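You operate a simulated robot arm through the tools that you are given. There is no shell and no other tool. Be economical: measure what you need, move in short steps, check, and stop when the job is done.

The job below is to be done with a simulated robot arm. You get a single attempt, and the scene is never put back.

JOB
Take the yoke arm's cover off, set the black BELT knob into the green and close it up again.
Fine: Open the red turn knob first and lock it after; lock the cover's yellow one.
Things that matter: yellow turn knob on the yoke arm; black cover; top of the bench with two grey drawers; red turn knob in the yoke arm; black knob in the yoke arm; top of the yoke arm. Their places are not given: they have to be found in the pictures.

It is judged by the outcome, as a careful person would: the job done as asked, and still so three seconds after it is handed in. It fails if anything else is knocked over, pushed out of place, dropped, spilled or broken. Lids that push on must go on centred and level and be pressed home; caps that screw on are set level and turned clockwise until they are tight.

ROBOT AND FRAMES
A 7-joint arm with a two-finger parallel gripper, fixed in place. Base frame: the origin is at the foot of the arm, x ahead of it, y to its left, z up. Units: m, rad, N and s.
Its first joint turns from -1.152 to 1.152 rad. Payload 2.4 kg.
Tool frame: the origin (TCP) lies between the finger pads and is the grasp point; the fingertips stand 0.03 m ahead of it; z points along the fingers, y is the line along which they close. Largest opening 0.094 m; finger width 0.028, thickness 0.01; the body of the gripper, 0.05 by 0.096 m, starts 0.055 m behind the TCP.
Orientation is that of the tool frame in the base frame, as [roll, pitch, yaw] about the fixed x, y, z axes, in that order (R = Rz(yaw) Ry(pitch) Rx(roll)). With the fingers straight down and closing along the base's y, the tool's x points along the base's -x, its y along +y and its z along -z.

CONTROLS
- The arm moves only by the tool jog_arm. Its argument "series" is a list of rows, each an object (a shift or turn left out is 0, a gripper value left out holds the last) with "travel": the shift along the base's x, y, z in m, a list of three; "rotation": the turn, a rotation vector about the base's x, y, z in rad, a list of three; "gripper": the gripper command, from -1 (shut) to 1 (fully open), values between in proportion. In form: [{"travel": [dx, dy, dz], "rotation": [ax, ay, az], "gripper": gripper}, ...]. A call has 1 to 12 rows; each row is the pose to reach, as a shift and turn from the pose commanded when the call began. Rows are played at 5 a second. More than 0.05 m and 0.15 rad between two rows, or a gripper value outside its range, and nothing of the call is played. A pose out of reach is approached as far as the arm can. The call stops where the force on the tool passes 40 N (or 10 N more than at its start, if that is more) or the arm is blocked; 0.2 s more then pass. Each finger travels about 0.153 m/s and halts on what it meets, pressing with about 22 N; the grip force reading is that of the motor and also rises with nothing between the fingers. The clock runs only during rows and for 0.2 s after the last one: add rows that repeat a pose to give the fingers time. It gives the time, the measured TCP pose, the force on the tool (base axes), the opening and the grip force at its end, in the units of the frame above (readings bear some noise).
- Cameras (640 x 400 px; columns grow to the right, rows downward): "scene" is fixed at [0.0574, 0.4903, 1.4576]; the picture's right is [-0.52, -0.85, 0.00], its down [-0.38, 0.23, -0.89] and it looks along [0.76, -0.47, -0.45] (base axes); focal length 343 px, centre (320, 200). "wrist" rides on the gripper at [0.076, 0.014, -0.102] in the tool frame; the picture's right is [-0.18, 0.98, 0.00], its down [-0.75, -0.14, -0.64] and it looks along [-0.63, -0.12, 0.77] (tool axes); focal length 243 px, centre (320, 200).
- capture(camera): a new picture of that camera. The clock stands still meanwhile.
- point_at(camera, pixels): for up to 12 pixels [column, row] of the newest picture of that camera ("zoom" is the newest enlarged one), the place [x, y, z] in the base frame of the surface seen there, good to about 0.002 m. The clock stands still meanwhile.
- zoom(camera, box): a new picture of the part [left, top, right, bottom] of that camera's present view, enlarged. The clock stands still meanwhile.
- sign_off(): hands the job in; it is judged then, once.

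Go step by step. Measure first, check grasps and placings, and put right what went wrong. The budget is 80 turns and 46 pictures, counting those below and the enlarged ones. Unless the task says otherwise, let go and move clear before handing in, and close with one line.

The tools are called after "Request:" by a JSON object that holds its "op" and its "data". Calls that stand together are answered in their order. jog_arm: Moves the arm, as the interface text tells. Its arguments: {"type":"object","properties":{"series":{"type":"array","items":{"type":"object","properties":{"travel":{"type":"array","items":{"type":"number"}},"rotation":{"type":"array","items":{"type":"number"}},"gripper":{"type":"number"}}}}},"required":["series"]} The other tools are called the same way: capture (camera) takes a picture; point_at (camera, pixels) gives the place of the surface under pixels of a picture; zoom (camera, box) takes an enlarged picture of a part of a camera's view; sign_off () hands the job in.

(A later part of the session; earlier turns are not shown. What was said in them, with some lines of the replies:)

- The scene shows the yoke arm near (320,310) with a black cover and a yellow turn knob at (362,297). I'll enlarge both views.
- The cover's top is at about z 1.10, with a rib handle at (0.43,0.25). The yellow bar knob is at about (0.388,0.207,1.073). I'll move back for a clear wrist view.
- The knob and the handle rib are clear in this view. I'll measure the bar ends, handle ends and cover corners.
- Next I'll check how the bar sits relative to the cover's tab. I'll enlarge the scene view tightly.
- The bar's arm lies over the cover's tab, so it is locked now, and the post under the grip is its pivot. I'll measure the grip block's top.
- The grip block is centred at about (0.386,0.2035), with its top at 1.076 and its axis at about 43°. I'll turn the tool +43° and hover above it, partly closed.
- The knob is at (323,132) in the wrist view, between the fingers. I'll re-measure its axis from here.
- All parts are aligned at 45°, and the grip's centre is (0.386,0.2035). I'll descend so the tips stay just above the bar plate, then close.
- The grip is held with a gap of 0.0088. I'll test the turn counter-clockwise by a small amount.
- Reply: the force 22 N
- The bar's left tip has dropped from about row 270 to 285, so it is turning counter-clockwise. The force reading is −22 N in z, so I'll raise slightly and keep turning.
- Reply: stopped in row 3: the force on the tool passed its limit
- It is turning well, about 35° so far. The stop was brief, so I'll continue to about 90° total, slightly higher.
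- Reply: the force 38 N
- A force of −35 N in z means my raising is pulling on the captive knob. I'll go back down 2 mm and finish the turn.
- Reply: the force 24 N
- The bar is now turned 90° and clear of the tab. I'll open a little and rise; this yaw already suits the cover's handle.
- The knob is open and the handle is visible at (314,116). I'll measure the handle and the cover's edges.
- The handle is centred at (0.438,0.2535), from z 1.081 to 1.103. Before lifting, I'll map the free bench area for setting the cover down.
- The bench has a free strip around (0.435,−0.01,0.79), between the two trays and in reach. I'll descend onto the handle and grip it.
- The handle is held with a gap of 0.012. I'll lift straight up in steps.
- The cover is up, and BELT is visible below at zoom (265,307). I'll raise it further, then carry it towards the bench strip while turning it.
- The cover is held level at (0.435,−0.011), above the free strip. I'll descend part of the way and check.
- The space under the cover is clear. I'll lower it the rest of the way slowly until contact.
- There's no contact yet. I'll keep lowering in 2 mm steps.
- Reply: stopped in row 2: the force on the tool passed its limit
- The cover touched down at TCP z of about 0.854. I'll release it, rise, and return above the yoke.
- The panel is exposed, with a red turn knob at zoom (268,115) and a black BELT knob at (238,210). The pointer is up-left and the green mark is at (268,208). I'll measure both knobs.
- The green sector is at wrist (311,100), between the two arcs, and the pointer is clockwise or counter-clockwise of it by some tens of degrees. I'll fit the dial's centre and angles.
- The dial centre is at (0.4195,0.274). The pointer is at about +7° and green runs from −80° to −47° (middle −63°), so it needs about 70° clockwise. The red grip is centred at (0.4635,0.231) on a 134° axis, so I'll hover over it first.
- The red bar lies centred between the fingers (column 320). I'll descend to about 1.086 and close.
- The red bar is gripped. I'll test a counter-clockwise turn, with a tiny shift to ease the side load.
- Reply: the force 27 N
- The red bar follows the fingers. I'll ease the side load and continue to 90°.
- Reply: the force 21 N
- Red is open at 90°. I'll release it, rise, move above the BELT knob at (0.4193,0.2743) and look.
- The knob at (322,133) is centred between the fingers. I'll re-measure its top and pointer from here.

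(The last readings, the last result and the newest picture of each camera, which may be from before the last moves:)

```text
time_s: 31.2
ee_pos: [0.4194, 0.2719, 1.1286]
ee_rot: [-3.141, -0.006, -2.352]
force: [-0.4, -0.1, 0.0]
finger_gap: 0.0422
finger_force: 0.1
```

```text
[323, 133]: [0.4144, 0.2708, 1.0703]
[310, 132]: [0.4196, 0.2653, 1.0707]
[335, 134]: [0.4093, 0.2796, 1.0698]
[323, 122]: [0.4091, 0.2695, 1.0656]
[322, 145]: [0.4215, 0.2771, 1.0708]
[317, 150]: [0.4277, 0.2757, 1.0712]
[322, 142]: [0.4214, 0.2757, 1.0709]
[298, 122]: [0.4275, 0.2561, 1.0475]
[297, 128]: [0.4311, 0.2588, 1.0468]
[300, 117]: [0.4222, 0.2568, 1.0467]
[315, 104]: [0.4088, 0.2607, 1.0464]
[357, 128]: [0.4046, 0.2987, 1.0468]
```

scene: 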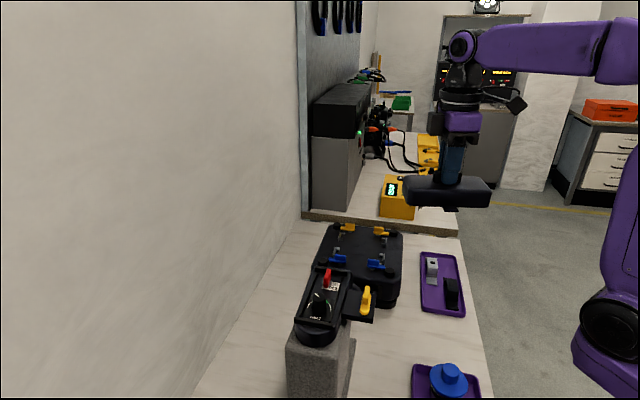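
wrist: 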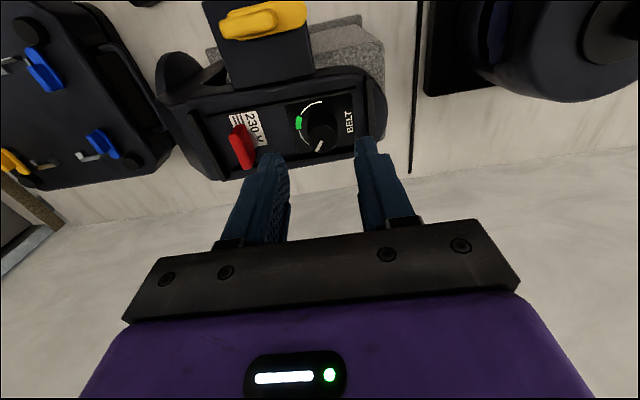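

These agree with the earlier fit. I'll shift 1.5 mm in y, descend and close on the knob.

Request:
{"op": "jog_arm", "data": {"series": [{"travel": [0, 0.0015, -0.02], "gripper": -0.1}, {"travel": [0, 0.0015, -0.043], "gripper": -0.1}, {"travel": [0, 0.0015, -0.043], "gripper": -1}, {"travel": [0, 0.0015, -0.043], "gripper": -1}, {"travel": [0, 0.0015, -0.043], "gripper": -1}]}}

```text
time_s: 32.4
ee_pos: [0.42, 0.2754, 1.0871]
ee_rot: [-3.141, -0.004, -2.352]
force: [-3.4, 0.4, 8.9]
finger_gap: 0.023
finger_force: 45.3
```

The knob is gripped with a gap of 0.023. I'll turn it clockwise by 1.26 rad.

Request:
{"op": "jog_arm", "data": {"series": [{"rotation": [0, 0, -0.12]}, {"rotation": [0, 0, -0.25]}, {"rotation": [0, 0, -0.38]}, {"rotation": [0, 0, -0.51]}, {"rotation": [0, 0, -0.64]}, {"rotation": [0, 0, -0.77]}, {"rotation": [0, 0, -0.9]}, {"rotation": [0, 0, -1.03]}, {"rotation": [0, 0, -1.15]}, {"rotation": [0, 0, -1.25]}, {"rotation": [0, 0, -1.25]}]}}

```text
time_s: 34.8
ee_pos: [0.4191, 0.273, 1.0853]
ee_rot: [-3.139, -0.002, 2.675]
force: [4.7, -20.2, 8.9]
finger_gap: 0.0226
finger_force: 45.1
```

Turned 1.256 rad. I'll release, rise along z and check the pointer.

Request:
{"op": "jog_arm", "data": {"series": [{"gripper": -0.2}, {"gripper": -0.15}, {"travel": [0, 0, 0.03]}, {"travel": [0, 0, 0.07]}, {"travel": [0, 0, 0.07]}]}}

Request:
{"op": "zoom", "data": {"camera": "wrist", "box": [260, 70, 380, 170]}}

```text
time_s: 36.0
ee_pos: [0.4192, 0.2744, 1.1544]
ee_rot: [3.142, -0.005, 2.679]
force: [-0.3, -0.4, -0.2]
finger_gap: 0.0401
finger_force: 0.1
```

```text
4.00 times, centred on (320, 120) of wrist
```

zoom: 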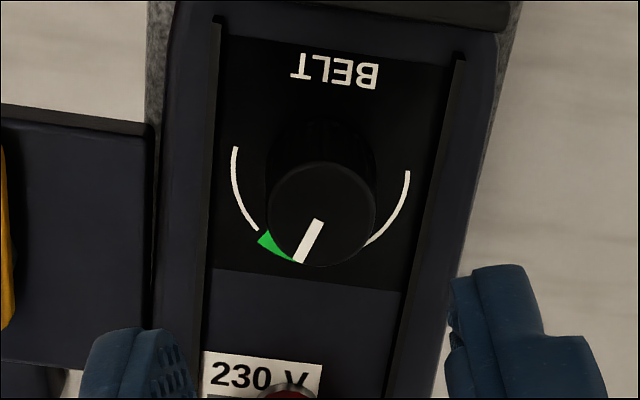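

Request:
{"op": "point_at", "data": {"camera": "zoom", "pixels": [[318, 222], [299, 260], [320, 212], [272, 208], [372, 212], [262, 238], [285, 256], [234, 150], [408, 175], [255, 228], [308, 242], [375, 238]]}}

```text
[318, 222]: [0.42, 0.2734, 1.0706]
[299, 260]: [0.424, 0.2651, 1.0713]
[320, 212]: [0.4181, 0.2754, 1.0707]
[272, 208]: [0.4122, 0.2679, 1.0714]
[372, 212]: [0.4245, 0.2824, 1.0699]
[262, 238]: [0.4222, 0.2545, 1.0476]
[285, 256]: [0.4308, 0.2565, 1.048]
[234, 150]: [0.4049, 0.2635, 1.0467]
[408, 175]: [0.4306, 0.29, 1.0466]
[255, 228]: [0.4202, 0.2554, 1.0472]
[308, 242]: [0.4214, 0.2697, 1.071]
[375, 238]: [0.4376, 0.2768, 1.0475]
```

The pointer is at −63°, in the middle of green (−80° to −47°). Next I'll move over the red knob at yaw −2.35.

Request:
{"op": "jog_arm", "data": {"series": [{"travel": [0.005, -0.005, 0], "rotation": [0, 0, 0.14], "gripper": -0.3}, {"travel": [0.01, -0.01, 0], "rotation": [0, 0, 0.28]}, {"travel": [0.015, -0.015, 0], "rotation": [0, 0, 0.42]}, {"travel": [0.02, -0.02, 0], "rotation": [0, 0, 0.56]}, {"travel": [0.025, -0.025, 0], "rotation": [0, 0, 0.7]}, {"travel": [0.03, -0.03, 0], "rotation": [0, 0, 0.84]}, {"travel": [0.035, -0.035, 0], "rotation": [0, 0, 0.98]}, {"travel": [0.04, -0.04, 0], "rotation": [0, 0, 1.12]}, {"travel": [0.0447, -0.0438, 0], "rotation": [0, 0, 1.254]}, {"travel": [0.0447, -0.0438, -0.03], "rotation": [0, 0, 1.254]}, {"travel": [0.0447, -0.0438, -0.03], "rotation": [0, 0, 1.254]}]}}

Request:
{"op": "capture", "data": {"camera": "wrist"}}

```text
time_s: 38.4
ee_pos: [0.4625, 0.2323, 1.1262]
ee_rot: [3.141, -0.003, -2.348]
force: [-1.2, -1.6, -0.4]
finger_gap: 0.0327
finger_force: 0.1
```

```text
8 pictures are left
```

wrist: 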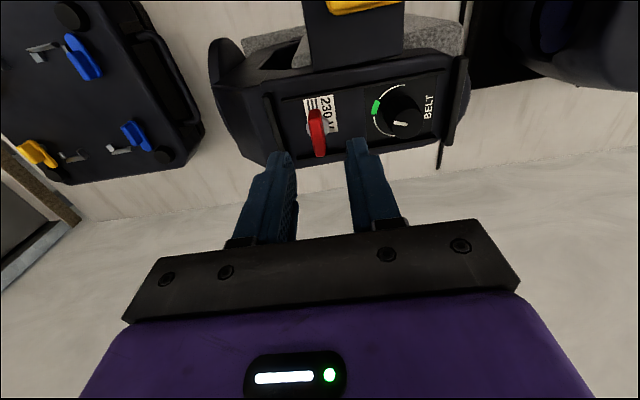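

The red bar is at column 317. I'll measure it to fine-tune the position.

Request:
{"op": "point_at", "data": {"camera": "wrist", "pixels": [[314, 115], [319, 153], [316, 130], [318, 145], [311, 132], [324, 132]]}}

```text
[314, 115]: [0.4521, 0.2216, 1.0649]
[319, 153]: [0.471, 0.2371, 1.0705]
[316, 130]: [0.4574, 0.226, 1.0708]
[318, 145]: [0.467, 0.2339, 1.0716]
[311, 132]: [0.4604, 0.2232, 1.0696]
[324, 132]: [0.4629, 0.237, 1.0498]
```

It is aligned within about a millimetre. I'll descend, close, and turn clockwise to lock.

Request:
{"op": "jog_arm", "data": {"series": [{"travel": [0, -0.0005, -0.02], "gripper": -0.3}, {"travel": [0, -0.0005, -0.0395], "gripper": -0.3}, {"travel": [0, -0.0005, -0.0395], "gripper": -1}, {"travel": [0, -0.0005, -0.0395], "gripper": -1}, {"travel": [0, -0.0005, -0.0395], "gripper": -1}]}}

Request:
{"op": "jog_arm", "data": {"series": [{"rotation": [0, 0, -0.12]}, {"rotation": [0, 0, -0.24]}, {"rotation": [0, 0, -0.36]}, {"rotation": [0, 0, -0.48]}, {"rotation": [0, 0, -0.6]}]}}

```text
time_s: 39.6
ee_pos: [0.4625, 0.2324, 1.0884]
ee_rot: [3.14, -0.007, -2.349]
force: [-6.7, 1.8, 5.6]
finger_gap: 0.0088
finger_force: 43.0
```

```text
time_s: 40.8
ee_pos: [0.4637, 0.23, 1.0891]
ee_rot: [-3.141, -0.005, -2.953]
force: [-9.5, -4.5, 21.7]
finger_gap: 0.0089
finger_force: 42.5
```

It follows. I'll relieve the load slightly and finish the turn.

Request:
{"op": "jog_arm", "data": {"series": [{"travel": [-0.0005, -0.0003, 0.001], "rotation": [0, 0, -0.1]}, {"travel": [-0.0005, -0.0003, 0.001], "rotation": [0, 0, -0.22]}, {"travel": [-0.0005, -0.0003, 0.001], "rotation": [0, 0, -0.34]}, {"travel": [-0.0005, -0.0003, 0.001], "rotation": [0, 0, -0.46]}, {"travel": [-0.0005, -0.0003, 0.001], "rotation": [0, 0, -0.58]}]}}

Request:
{"op": "jog_arm", "data": {"series": [{"rotation": [0, 0, -0.1]}, {"rotation": [0, 0, -0.2]}, {"rotation": [0, 0, -0.3]}, {"rotation": [0, 0, -0.39]}, {"rotation": [0, 0, -0.39]}]}}

```text
time_s: 42.0
ee_pos: [0.4633, 0.2305, 1.0883]
ee_rot: [-3.139, -0.005, 2.749]
force: [-4.4, -7.1, 6.8]
finger_gap: 0.0092
finger_force: 42.7
```

```text
time_s: 43.2
ee_pos: [0.4639, 0.2291, 1.0883]
ee_rot: [-3.138, -0.003, 2.36]
force: [-6.1, -21.7, 5.9]
finger_gap: 0.009
finger_force: 42.4
```

Red is back at its starting yaw of 2.36. I'll release, rise and check.

Request:
{"op": "jog_arm", "data": {"series": [{"gripper": -0.4}, {"gripper": -0.4}, {"travel": [0, 0, 0.04]}, {"travel": [0, 0, 0.09]}, {"travel": [0, 0, 0.14]}, {"travel": [0, 0, 0.14]}]}}

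Request:
{"op": "zoom", "data": {"camera": "scene", "box": [320, 262, 365, 322]}}

```text
time_s: 44.6
ee_pos: [0.4645, 0.2353, 1.2299]
ee_rot: [3.141, -0.005, 2.365]
force: [0.0, 0.5, 0.1]
finger_gap: 0.0282
finger_force: 0.0
```

```text
6.67 times, centred on (342, 292) of scene
```

zoom: 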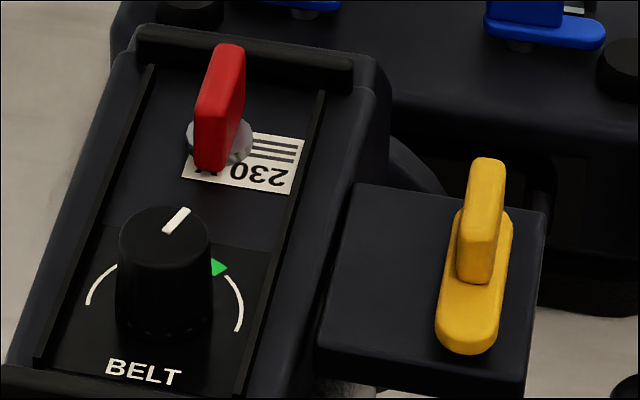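

Red is exactly as it was at first (locked), and the BELT pointer faces green. I'll go back above the cover on the bench.

Request:
{"op": "jog_arm", "data": {"series": [{"travel": [0, -0.02, 0], "rotation": [0, 0, 0.15], "gripper": 0}, {"travel": [0, -0.04, 0], "rotation": [0, 0, 0.3]}, {"travel": [-0.005, -0.06, 0], "rotation": [0, 0, 0.45]}, {"travel": [-0.01, -0.08, 0], "rotation": [0, 0, 0.6]}, {"travel": [-0.015, -0.1, 0], "rotation": [0, 0, 0.75]}, {"travel": [-0.02, -0.12, 0], "rotation": [0, 0, 0.9]}, {"travel": [-0.025, -0.14, 0], "rotation": [0, 0, 1.05]}, {"travel": [-0.028, -0.16, 0], "rotation": [0, 0, 1.2]}, {"travel": [-0.028, -0.18, 0], "rotation": [0, 0, 1.35]}, {"travel": [-0.028, -0.2, 0], "rotation": [0, 0, 1.5]}, {"travel": [-0.028, -0.22, 0], "rotation": [0, 0, 1.65]}, {"travel": [-0.028, -0.241, 0], "rotation": [0, 0, 1.745]}]}}

Request:
{"op": "jog_arm", "data": {"series": [{"travel": [0, 0, -0.05]}, {"travel": [0, 0, -0.1]}, {"travel": [0, 0, -0.15]}, {"travel": [0, 0, -0.2]}, {"travel": [0, 0, -0.25]}, {"travel": [0, 0, -0.29]}, {"travel": [0, 0, -0.29]}]}}

Request:
{"op": "capture", "data": {"camera": "wrist"}}

```text
time_s: 47.2
ee_pos: [0.4351, -0.0122, 1.2289]
ee_rot: [3.141, -0.006, -2.172]
force: [-0.4, 0.0, -0.8]
finger_gap: 0.0472
finger_force: 0.0
```

```text
time_s: 48.8
ee_pos: [0.4341, -0.0097, 0.938]
ee_rot: [3.141, -0.007, -2.175]
force: [0.8, -0.8, -0.5]
finger_gap: 0.0469
finger_force: 0.2
```

```text
6 pictures are left
```

wrist: 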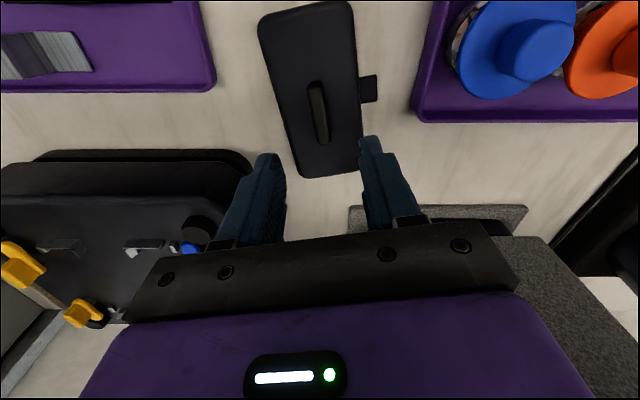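

The handle is at (318,112), between the fingers. I'll measure its top to centre the grip.

Request:
{"op": "point_at", "data": {"camera": "wrist", "pixels": [[314, 85], [323, 138], [316, 100], [320, 120], [318, 112], [290, 60], [345, 60]]}}

```text
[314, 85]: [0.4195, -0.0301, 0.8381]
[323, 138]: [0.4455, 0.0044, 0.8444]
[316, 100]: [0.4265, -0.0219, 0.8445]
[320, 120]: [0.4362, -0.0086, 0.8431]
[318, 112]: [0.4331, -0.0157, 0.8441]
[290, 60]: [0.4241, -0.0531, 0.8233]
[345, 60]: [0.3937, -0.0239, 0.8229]
```

The handle is where I left it. I'll descend to the same grip height and close.

Request:
{"op": "jog_arm", "data": {"series": [{"travel": [0, 0, -0.04]}, {"travel": [0, 0, -0.07]}, {"travel": [0, 0, -0.084]}, {"travel": [0, 0, -0.084], "gripper": -1}, {"travel": [0, 0, -0.084], "gripper": -1}, {"travel": [0, 0, -0.084], "gripper": -1}]}}

Request:
{"op": "jog_arm", "data": {"series": [{"travel": [0, 0, 0.02]}, {"travel": [0, 0, 0.06]}, {"travel": [0, 0, 0.11]}, {"travel": [0, 0, 0.16]}, {"travel": [0, 0, 0.21]}, {"travel": [0, 0, 0.26]}, {"travel": [0, 0, 0.31]}, {"travel": [0, 0, 0.36]}, {"travel": [0, 0, 0.375]}]}}

```text
time_s: 50.2
ee_pos: [0.4359, -0.0101, 0.855]
ee_rot: [-3.141, -0.007, -2.175]
force: [0.0, -0.6, 0.2]
finger_gap: 0.0122
finger_force: 22.4
```

```text
time_s: 52.2
ee_pos: [0.4348, -0.0116, 1.2301]
ee_rot: [3.142, -0.007, -2.174]
force: [0.1, 0.7, -0.6]
finger_gap: 0.0119
finger_force: 21.9
```

The cover is held and lifted. I'll carry it back above the yoke, turning +1.396 rad.

Request:
{"op": "jog_arm", "data": {"series": [{"travel": [0, 0.024, 0], "rotation": [0, 0, 0.13]}, {"travel": [0, 0.05, 0], "rotation": [0, 0, 0.26]}, {"travel": [0, 0.08, 0], "rotation": [0, 0, 0.4]}, {"travel": [0, 0.11, 0], "rotation": [0, 0, 0.54]}, {"travel": [0, 0.14, 0], "rotation": [0, 0, 0.68]}, {"travel": [0, 0.17, 0], "rotation": [0, 0, 0.82]}, {"travel": [0, 0.2, 0], "rotation": [0, 0, 0.96]}, {"travel": [0, 0.23, 0], "rotation": [0, 0, 1.1]}, {"travel": [0.001, 0.255, 0], "rotation": [0, 0, 1.24]}, {"travel": [0.0015, 0.2645, 0], "rotation": [0, 0, 1.394]}, {"travel": [0.0015, 0.2645, -0.04], "rotation": [0, 0, 1.394]}, {"travel": [0.0015, 0.2645, -0.065], "rotation": [0, 0, 1.394]}]}}

Request:
{"op": "jog_arm", "data": {"series": [{"travel": [0, 0, 0]}, {"travel": [0, 0, 0]}]}}

Request:
{"op": "zoom", "data": {"camera": "scene", "box": [280, 210, 400, 330]}}

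```text
refused: row 10 steps farther than a row can; nothing moved
```

```text
time_s: 52.8
ee_pos: [0.4353, -0.0112, 1.2277]
ee_rot: [3.142, -0.006, -2.174]
force: [0.2, -0.4, -0.5]
finger_gap: 0.0126
finger_force: 21.9
```

```text
3.33 times, centred on (340, 270) of scene
```

zoom: 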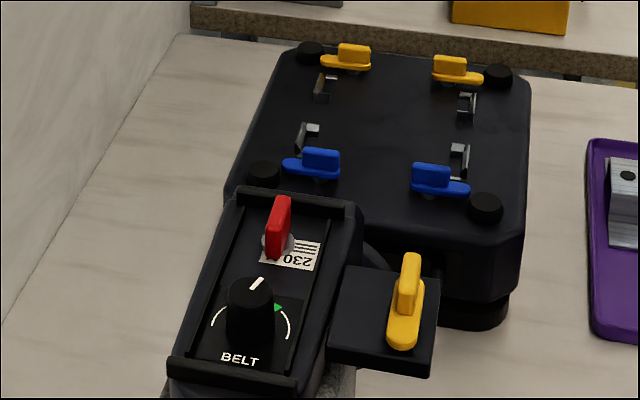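

The row step was too large, so nothing moved and I wasted a picture. I'll replay the path with smaller turns.

Request:
{"op": "jog_arm", "data": {"series": [{"travel": [0, 0.024, 0], "rotation": [0, 0, 0.14]}, {"travel": [0, 0.05, 0], "rotation": [0, 0, 0.28]}, {"travel": [0, 0.08, 0], "rotation": [0, 0, 0.42]}, {"travel": [0, 0.11, 0], "rotation": [0, 0, 0.56]}, {"travel": [0, 0.14, 0], "rotation": [0, 0, 0.7]}, {"travel": [0, 0.17, 0], "rotation": [0, 0, 0.84]}, {"travel": [0, 0.2, 0], "rotation": [0, 0, 0.98]}, {"travel": [0, 0.23, 0], "rotation": [0, 0, 1.12]}, {"travel": [0.001, 0.255, 0], "rotation": [0, 0, 1.26]}, {"travel": [0.0015, 0.2645, 0], "rotation": [0, 0, 1.396]}, {"travel": [0.0015, 0.2645, -0.03], "rotation": [0, 0, 1.396]}, {"travel": [0.0015, 0.2645, -0.065], "rotation": [0, 0, 1.396]}]}}

Request:
{"op": "jog_arm", "data": {"series": [{"travel": [0, 0, 0]}, {"travel": [0, 0, 0]}]}}

Request:
{"op": "jog_arm", "data": {"series": [{"travel": [0, 0, 0]}]}}

```text
time_s: 55.4
ee_pos: [0.4347, 0.255, 1.1649]
ee_rot: [-3.141, -0.004, -0.779]
force: [-0.1, 0.1, -1.0]
finger_gap: 0.0122
finger_force: 22.4
```

```text
time_s: 56.0
ee_pos: [0.4343, 0.2545, 1.1645]
ee_rot: [-3.141, -0.006, -0.778]
force: [0.1, 0.1, -1.2]
finger_gap: 0.0126
finger_force: 21.8
```

```text
time_s: 56.4
ee_pos: [0.4349, 0.2549, 1.1651]
ee_rot: [-3.141, -0.006, -0.778]
force: [-0.6, 1.1, -0.2]
finger_gap: 0.0123
finger_force: 22.0
```

The averaged pose is (0.4346,0.2548), against (0.4367,0.2538) when it was lifted off. I'll correct by (+0.002,−0.001), lower to 12 mm above seat and look.

Request:
{"op": "jog_arm", "data": {"series": [{"travel": [0.002, -0.001, -0.02]}, {"travel": [0.002, -0.001, -0.038]}, {"travel": [0.002, -0.001, -0.038]}]}}

Request:
{"op": "zoom", "data": {"camera": "scene", "box": [290, 230, 390, 340]}}

```text
time_s: 57.2
ee_pos: [0.4367, 0.255, 1.1283]
ee_rot: [3.141, -0.004, -0.78]
force: [-0.2, -1.4, -1.4]
finger_gap: 0.0123
finger_force: 22.0
```

```text
3.64 times, centred on (340, 285) of scene
```

zoom: 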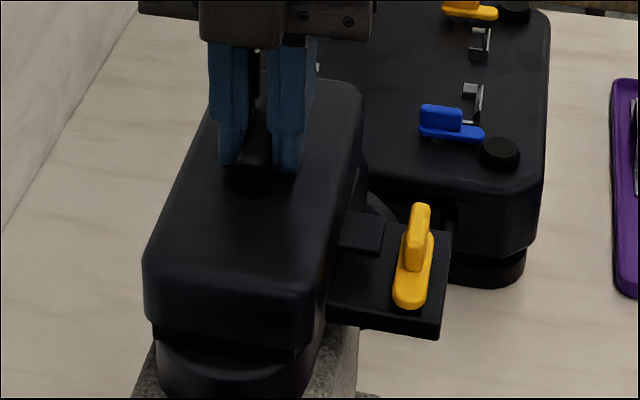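

It looks aligned over the frame, and the tab is clear of the yellow knob. I'll lower it gently until it seats (about 1.113).

Request:
{"op": "jog_arm", "data": {"series": [{"travel": [0, -0.0005, -0.005]}, {"travel": [0, -0.0005, -0.009]}, {"travel": [0, -0.0005, -0.012]}, {"travel": [0, -0.0005, -0.014]}, {"travel": [0, -0.0005, -0.016]}, {"travel": [0, -0.0005, -0.018]}]}}

```text
time_s: 58.8
ee_pos: [0.4394, 0.2541, 1.1117]
ee_rot: [-3.136, -0.003, -0.779]
force: [-0.2, 0.1, 4.0]
finger_gap: 0.0123
finger_force: 22.1
stopped in row 6: the force on the tool passed its limit (the readings are from after the stop); the commanded pose is now the measured one
```

It seated at z 1.1117, about the original grip height. I'll release, rise over the yellow knob side and verify heights.

Request:
{"op": "jog_arm", "data": {"series": [{"gripper": -0.5}, {"gripper": -0.4}, {"travel": [0, 0, 0.03], "gripper": -0.4}, {"travel": [0, 0, 0.07], "gripper": -0.3}, {"travel": [-0.026, -0.025, 0.07], "gripper": -0.3}, {"travel": [-0.052, -0.0505, 0.04], "gripper": -0.3}, {"travel": [-0.052, -0.0505, 0.02], "gripper": -0.3}, {"travel": [-0.052, -0.0505, 0.02], "gripper": -0.3}]}}

Request:
{"op": "capture", "data": {"camera": "wrist"}}

Request:
{"op": "zoom", "data": {"camera": "scene", "box": [280, 220, 400, 340]}}

```text
time_s: 60.6
ee_pos: [0.3858, 0.2015, 1.1299]
ee_rot: [-3.134, -0.005, -0.78]
force: [0.8, 0.1, -1.0]
finger_gap: 0.033
finger_force: 0.1
```

```text
3 pictures are left
```

wrist: 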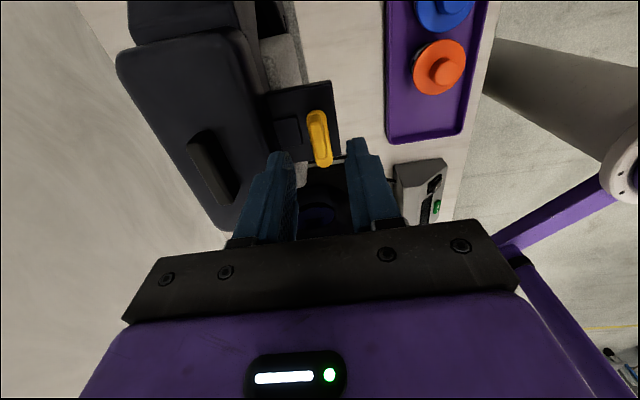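

```text
3.33 times, centred on (340, 280) of scene
```

zoom: 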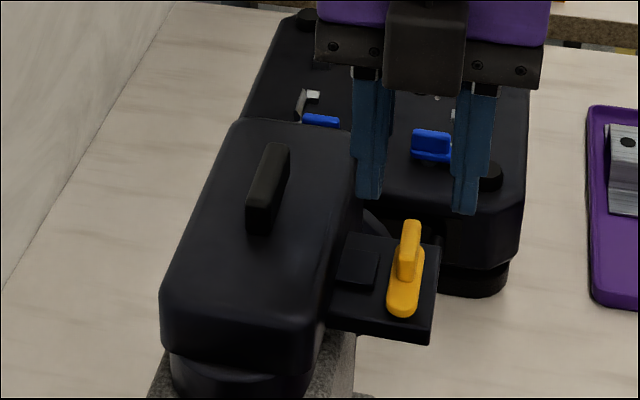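

Compared with the earlier same-box view, the cover sits about 5 zoom-pixels (about 2 mm) right. I'll measure its level and position.

Request:
{"op": "point_at", "data": {"camera": "zoom", "pixels": [[235, 135], [335, 140], [175, 290], [310, 300], [270, 150], [265, 175], [253, 200], [225, 220], [360, 262], [300, 200], [335, 320], [345, 318]]}}

Request:
{"op": "point_at", "data": {"camera": "wrist", "pixels": [[195, 135], [215, 190], [140, 60], [235, 50], [255, 130], [220, 215], [288, 130], [283, 120], [298, 140], [318, 120], [320, 150], [318, 135]]}}

```text
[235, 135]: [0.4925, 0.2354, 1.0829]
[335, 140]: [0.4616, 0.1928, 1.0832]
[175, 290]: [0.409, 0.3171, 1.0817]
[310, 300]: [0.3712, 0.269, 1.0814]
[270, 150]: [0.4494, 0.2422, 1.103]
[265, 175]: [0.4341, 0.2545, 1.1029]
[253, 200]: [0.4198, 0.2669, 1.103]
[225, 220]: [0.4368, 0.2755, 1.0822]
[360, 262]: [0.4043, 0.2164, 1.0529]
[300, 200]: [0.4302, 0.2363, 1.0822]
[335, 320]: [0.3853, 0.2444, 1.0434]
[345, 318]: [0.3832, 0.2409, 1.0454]
```

```text
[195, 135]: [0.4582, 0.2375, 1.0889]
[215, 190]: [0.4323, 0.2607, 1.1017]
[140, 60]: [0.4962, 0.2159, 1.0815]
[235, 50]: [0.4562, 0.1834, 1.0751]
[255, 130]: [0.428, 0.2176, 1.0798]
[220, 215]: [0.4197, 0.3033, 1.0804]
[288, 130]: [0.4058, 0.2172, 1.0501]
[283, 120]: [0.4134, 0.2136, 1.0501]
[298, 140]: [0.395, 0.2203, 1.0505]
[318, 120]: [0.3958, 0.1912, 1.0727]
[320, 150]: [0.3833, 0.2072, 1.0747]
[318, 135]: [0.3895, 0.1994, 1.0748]
```

The cover is level and the tab rests at 1.050, but it may be about 1.5 mm off towards the flange. I'll straighten the tool, regrip the handle at the original place to re-centre it, and press.

Request:
{"op": "jog_arm", "data": {"series": [{"travel": [0, 0, 0.05], "rotation": [-0.0054, 0.0054, 0]}, {"travel": [0.025, 0.026, 0.055], "rotation": [-0.0054, 0.0054, 0], "gripper": -0.2}, {"travel": [0.0512, 0.0522, 0.055], "rotation": [-0.0054, 0.0054, 0], "gripper": -0.2}, {"travel": [0.0512, 0.0522, 0.02], "rotation": [-0.0054, 0.0054, 0], "gripper": -0.2}, {"travel": [0.0512, 0.0522, -0.012], "rotation": [-0.0054, 0.0054, 0], "gripper": -0.2}, {"travel": [0.0512, 0.0522, -0.012], "rotation": [-0.0054, 0.0054, 0], "gripper": -0.2}]}}

Request:
{"op": "jog_arm", "data": {"series": [{"travel": [0, 0, 0]}]}}

Request:
{"op": "jog_arm", "data": {"series": [{"travel": [0, 0, 0]}]}}

Request:
{"op": "jog_arm", "data": {"series": [{"travel": [0, 0, 0]}]}}

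```text
time_s: 62.0
ee_pos: [0.44, 0.2543, 1.1207]
ee_rot: [3.137, -0.005, -0.782]
force: [-0.2, 0.5, 0.0]
finger_gap: 0.0376
finger_force: 0.0
```

```text
time_s: 62.4
ee_pos: [0.4404, 0.2537, 1.1196]
ee_rot: [3.137, -0.005, -0.781]
force: [0.1, -0.5, 0.7]
finger_gap: 0.0376
finger_force: 0.1
```

```text
time_s: 62.8
ee_pos: [0.4406, 0.255, 1.1206]
ee_rot: [3.139, -0.003, -0.779]
force: [-0.6, -0.7, 0.2]
finger_gap: 0.0375
finger_force: 0.0
```

```text
time_s: 63.2
ee_pos: [0.4412, 0.2551, 1.1185]
ee_rot: [3.138, -0.005, -0.779]
force: [1.0, -0.4, -0.2]
finger_gap: 0.0377
finger_force: 0.1
```

The averaged pose is (0.4405,0.2545,1.120). I'll shift to (0.4368,0.2538,1.1125) and close.

Request:
{"op": "jog_arm", "data": {"series": [{"travel": [-0.0037, -0.0007, 0]}, {"travel": [-0.0037, -0.0007, -0.0075]}, {"travel": [-0.0037, -0.0007, -0.0075], "gripper": -1}, {"travel": [-0.0037, -0.0007, -0.0075], "gripper": -1}, {"travel": [-0.0037, -0.0007, -0.0075], "gripper": -1}]}}

Request:
{"op": "jog_arm", "data": {"series": [{"travel": [0, 0, 0]}]}}

Request:
{"op": "point_at", "data": {"camera": "scene", "pixels": [[388, 297]]}}

```text
time_s: 64.4
ee_pos: [0.4357, 0.2546, 1.1137]
ee_rot: [3.14, -0.005, -0.779]
force: [1.3, 1.9, 1.9]
finger_gap: 0.0124
finger_force: 21.8
```

```text
time_s: 64.8
ee_pos: [0.4335, 0.2559, 1.1133]
ee_rot: [3.141, -0.006, -0.78]
force: [2.2, 2.4, 2.8]
finger_gap: 0.0124
finger_force: 23.2
```

```text
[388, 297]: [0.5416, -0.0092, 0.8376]
```

The side force is under 3 N, so the cover sits centred under the gripper. I'll press it down, then release and move to the yellow knob.

Request:
{"op": "jog_arm", "data": {"series": [{"travel": [0.0005, 0.0005, 0]}, {"travel": [0.0005, 0.0005, -0.001]}, {"travel": [0.0005, 0.0005, -0.002]}, {"travel": [0.0005, 0.0005, -0.003]}, {"travel": [0.0005, 0.0005, -0.004]}, {"travel": [0.0005, 0.0005, -0.005]}]}}

```text
time_s: 66.0
ee_pos: [0.4366, 0.2559, 1.1111]
ee_rot: [-3.137, -0.008, -0.78]
force: [-0.4, -1.1, 3.7]
finger_gap: 0.0122
finger_force: 22.1
stopped in row 5: the force on the tool passed its limit (the readings are from after the stop); the commanded pose is now the measured one
```

It is pressed home. I'll release, rise, go above the yellow knob and average the pose.

Request:
{"op": "jog_arm", "data": {"series": [{"gripper": -0.5}, {"gripper": -0.4}, {"travel": [0, 0, 0.03], "gripper": -0.4}, {"travel": [0, 0, 0.07], "rotation": [-0.0033, 0.0033, 0], "gripper": -0.3}, {"travel": [-0.026, -0.026, 0.07], "rotation": [-0.0033, 0.0033, 0], "gripper": -0.3}, {"travel": [-0.0497, -0.0525, 0.04], "rotation": [-0.0033, 0.0033, 0], "gripper": -0.3}, {"travel": [-0.0497, -0.0525, 0.015], "rotation": [-0.0033, 0.0033, 0], "gripper": -0.3}, {"travel": [-0.0497, -0.0525, 0.015], "rotation": [-0.0033, 0.0033, 0], "gripper": -0.3}]}}

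Request:
{"op": "jog_arm", "data": {"series": [{"travel": [0, 0, 0]}]}}

Request:
{"op": "jog_arm", "data": {"series": [{"travel": [0, 0, 0]}]}}

Request:
{"op": "jog_arm", "data": {"series": [{"travel": [0, 0, 0]}]}}

```text
time_s: 67.8
ee_pos: [0.3873, 0.2023, 1.1249]
ee_rot: [3.141, -0.007, -0.779]
force: [-0.4, 0.2, 0.8]
finger_gap: 0.0329
finger_force: 0.1
```

```text
time_s: 68.2
ee_pos: [0.3873, 0.2026, 1.1249]
ee_rot: [-3.139, -0.008, -0.778]
force: [0.0, 0.5, 0.1]
finger_gap: 0.033
finger_force: 0.0
```

```text
time_s: 68.6
ee_pos: [0.3877, 0.2026, 1.1249]
ee_rot: [-3.141, -0.007, -0.781]
force: [-0.5, 0.2, 0.5]
finger_gap: 0.0329
finger_force: 0.1
```

```text
time_s: 69.0
ee_pos: [0.3868, 0.2018, 1.1258]
ee_rot: [-3.14, -0.006, -0.78]
force: [1.0, -0.3, 0.2]
finger_gap: 0.0328
finger_force: 0.0
```

It is aligned at (0.3873,0.2023). I'll descend to 1.0935, close, and begin the clockwise turn.

Request:
{"op": "jog_arm", "data": {"series": [{"travel": [-0.0005, 0, -0.018], "gripper": -0.3}, {"travel": [-0.0005, 0, -0.0315], "gripper": -0.3}, {"travel": [-0.0005, 0, -0.0315], "gripper": -1}, {"travel": [-0.0005, 0, -0.0315], "gripper": -1}, {"travel": [-0.0005, 0, -0.0315], "gripper": -1}]}}

Request:
{"op": "jog_arm", "data": {"series": [{"rotation": [0, 0, -0.12]}, {"rotation": [0, 0, -0.24]}, {"rotation": [0, 0, -0.36]}, {"rotation": [0, 0, -0.48]}]}}

```text
time_s: 70.2
ee_pos: [0.3871, 0.2036, 1.0951]
ee_rot: [3.14, -0.006, -0.78]
force: [-2.4, -1.5, 2.7]
finger_gap: 0.0087
finger_force: 42.7
```

```text
time_s: 71.2
ee_pos: [0.3859, 0.2037, 1.0944]
ee_rot: [-3.138, -0.007, -1.262]
force: [4.3, -0.1, 20.5]
finger_gap: 0.0088
finger_force: 42.4
```

The turn is going smoothly. I'll raise 1 mm to relieve the z load and continue.

Request:
{"op": "jog_arm", "data": {"series": [{"travel": [0, 0, 0.001], "rotation": [0, 0, -0.12]}, {"travel": [0, 0, 0.001], "rotation": [0, 0, -0.24]}, {"travel": [0, 0, 0.001], "rotation": [0, 0, -0.36]}, {"travel": [0, 0, 0.001], "rotation": [0, 0, -0.48]}, {"travel": [0, 0, 0.001], "rotation": [0, 0, -0.58]}]}}

Request:
{"op": "jog_arm", "data": {"series": [{"rotation": [0, 0, -0.1]}, {"rotation": [0, 0, -0.2]}, {"rotation": [0, 0, -0.3]}, {"rotation": [0, 0, -0.4]}, {"rotation": [0, 0, -0.51]}, {"rotation": [0, 0, -0.51]}]}}

```text
time_s: 72.4
ee_pos: [0.3868, 0.2033, 1.0952]
ee_rot: [-3.139, -0.007, -1.843]
force: [25.2, 6.8, -9.1]
finger_gap: 0.0087
finger_force: 42.9
```

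```text
time_s: 73.8
ee_pos: [0.3871, 0.2025, 1.0938]
ee_rot: [3.138, -0.006, -2.351]
force: [12.6, 5.9, -25.7]
finger_gap: 0.0087
finger_force: 42.7
```

Yaw −2.351 equals the original locked angle (−2.357). I'll release, rise clear and check.

Request:
{"op": "jog_arm", "data": {"series": [{"gripper": -0.5}, {"gripper": -0.4}, {"travel": [0, 0, 0.03]}, {"travel": [0, -0.03, 0.07]}, {"travel": [-0.02, -0.07, 0.09]}, {"travel": [-0.04, -0.11, 0.1]}]}}

Request:
{"op": "zoom", "data": {"camera": "scene", "box": [280, 220, 400, 340]}}

Request:
{"op": "capture", "data": {"camera": "scene"}}

Request:
{"op": "point_at", "data": {"camera": "scene", "pixels": [[320, 262], [320, 275], [340, 265], [312, 308], [335, 300], [350, 297], [366, 292], [372, 299], [330, 280]]}}

```text
time_s: 75.2
ee_pos: [0.3455, 0.0909, 1.1982]
ee_rot: [-3.141, -0.007, -2.348]
force: [0.2, -0.3, 0.8]
finger_gap: 0.0281
finger_force: 0.1
```

```text
3.33 times, centred on (340, 280) of scene
```

zoom: 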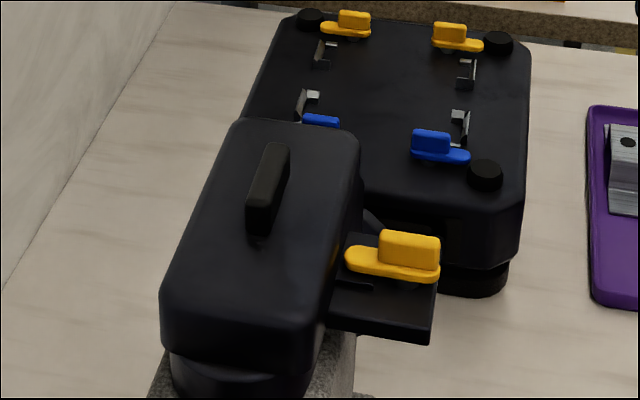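

```text
0 pictures are left
```

scene: 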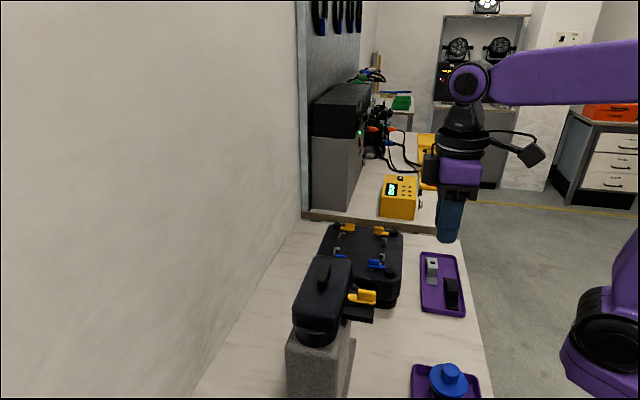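

```text
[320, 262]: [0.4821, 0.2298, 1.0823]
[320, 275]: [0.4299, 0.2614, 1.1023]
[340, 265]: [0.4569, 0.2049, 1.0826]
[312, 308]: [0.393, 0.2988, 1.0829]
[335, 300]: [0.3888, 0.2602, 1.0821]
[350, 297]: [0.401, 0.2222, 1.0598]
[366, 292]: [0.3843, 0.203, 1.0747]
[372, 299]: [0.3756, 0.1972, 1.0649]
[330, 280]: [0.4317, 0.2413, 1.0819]
```

The black BELT knob is in the green, the red knob and the cover's yellow knob are both locked again, and the cover is back on, level (its top reads 1.082–1.083) and pressed home. The arm is clear, so I'm handing the job in.

Request:
{"op": "sign_off", "data": {}}

```text
The job is handed in.
```

I handed the job in: the BELT knob is in the green, the red knob is locked again, and the cover is back on, level and pressed home, with its yellow knob locked.
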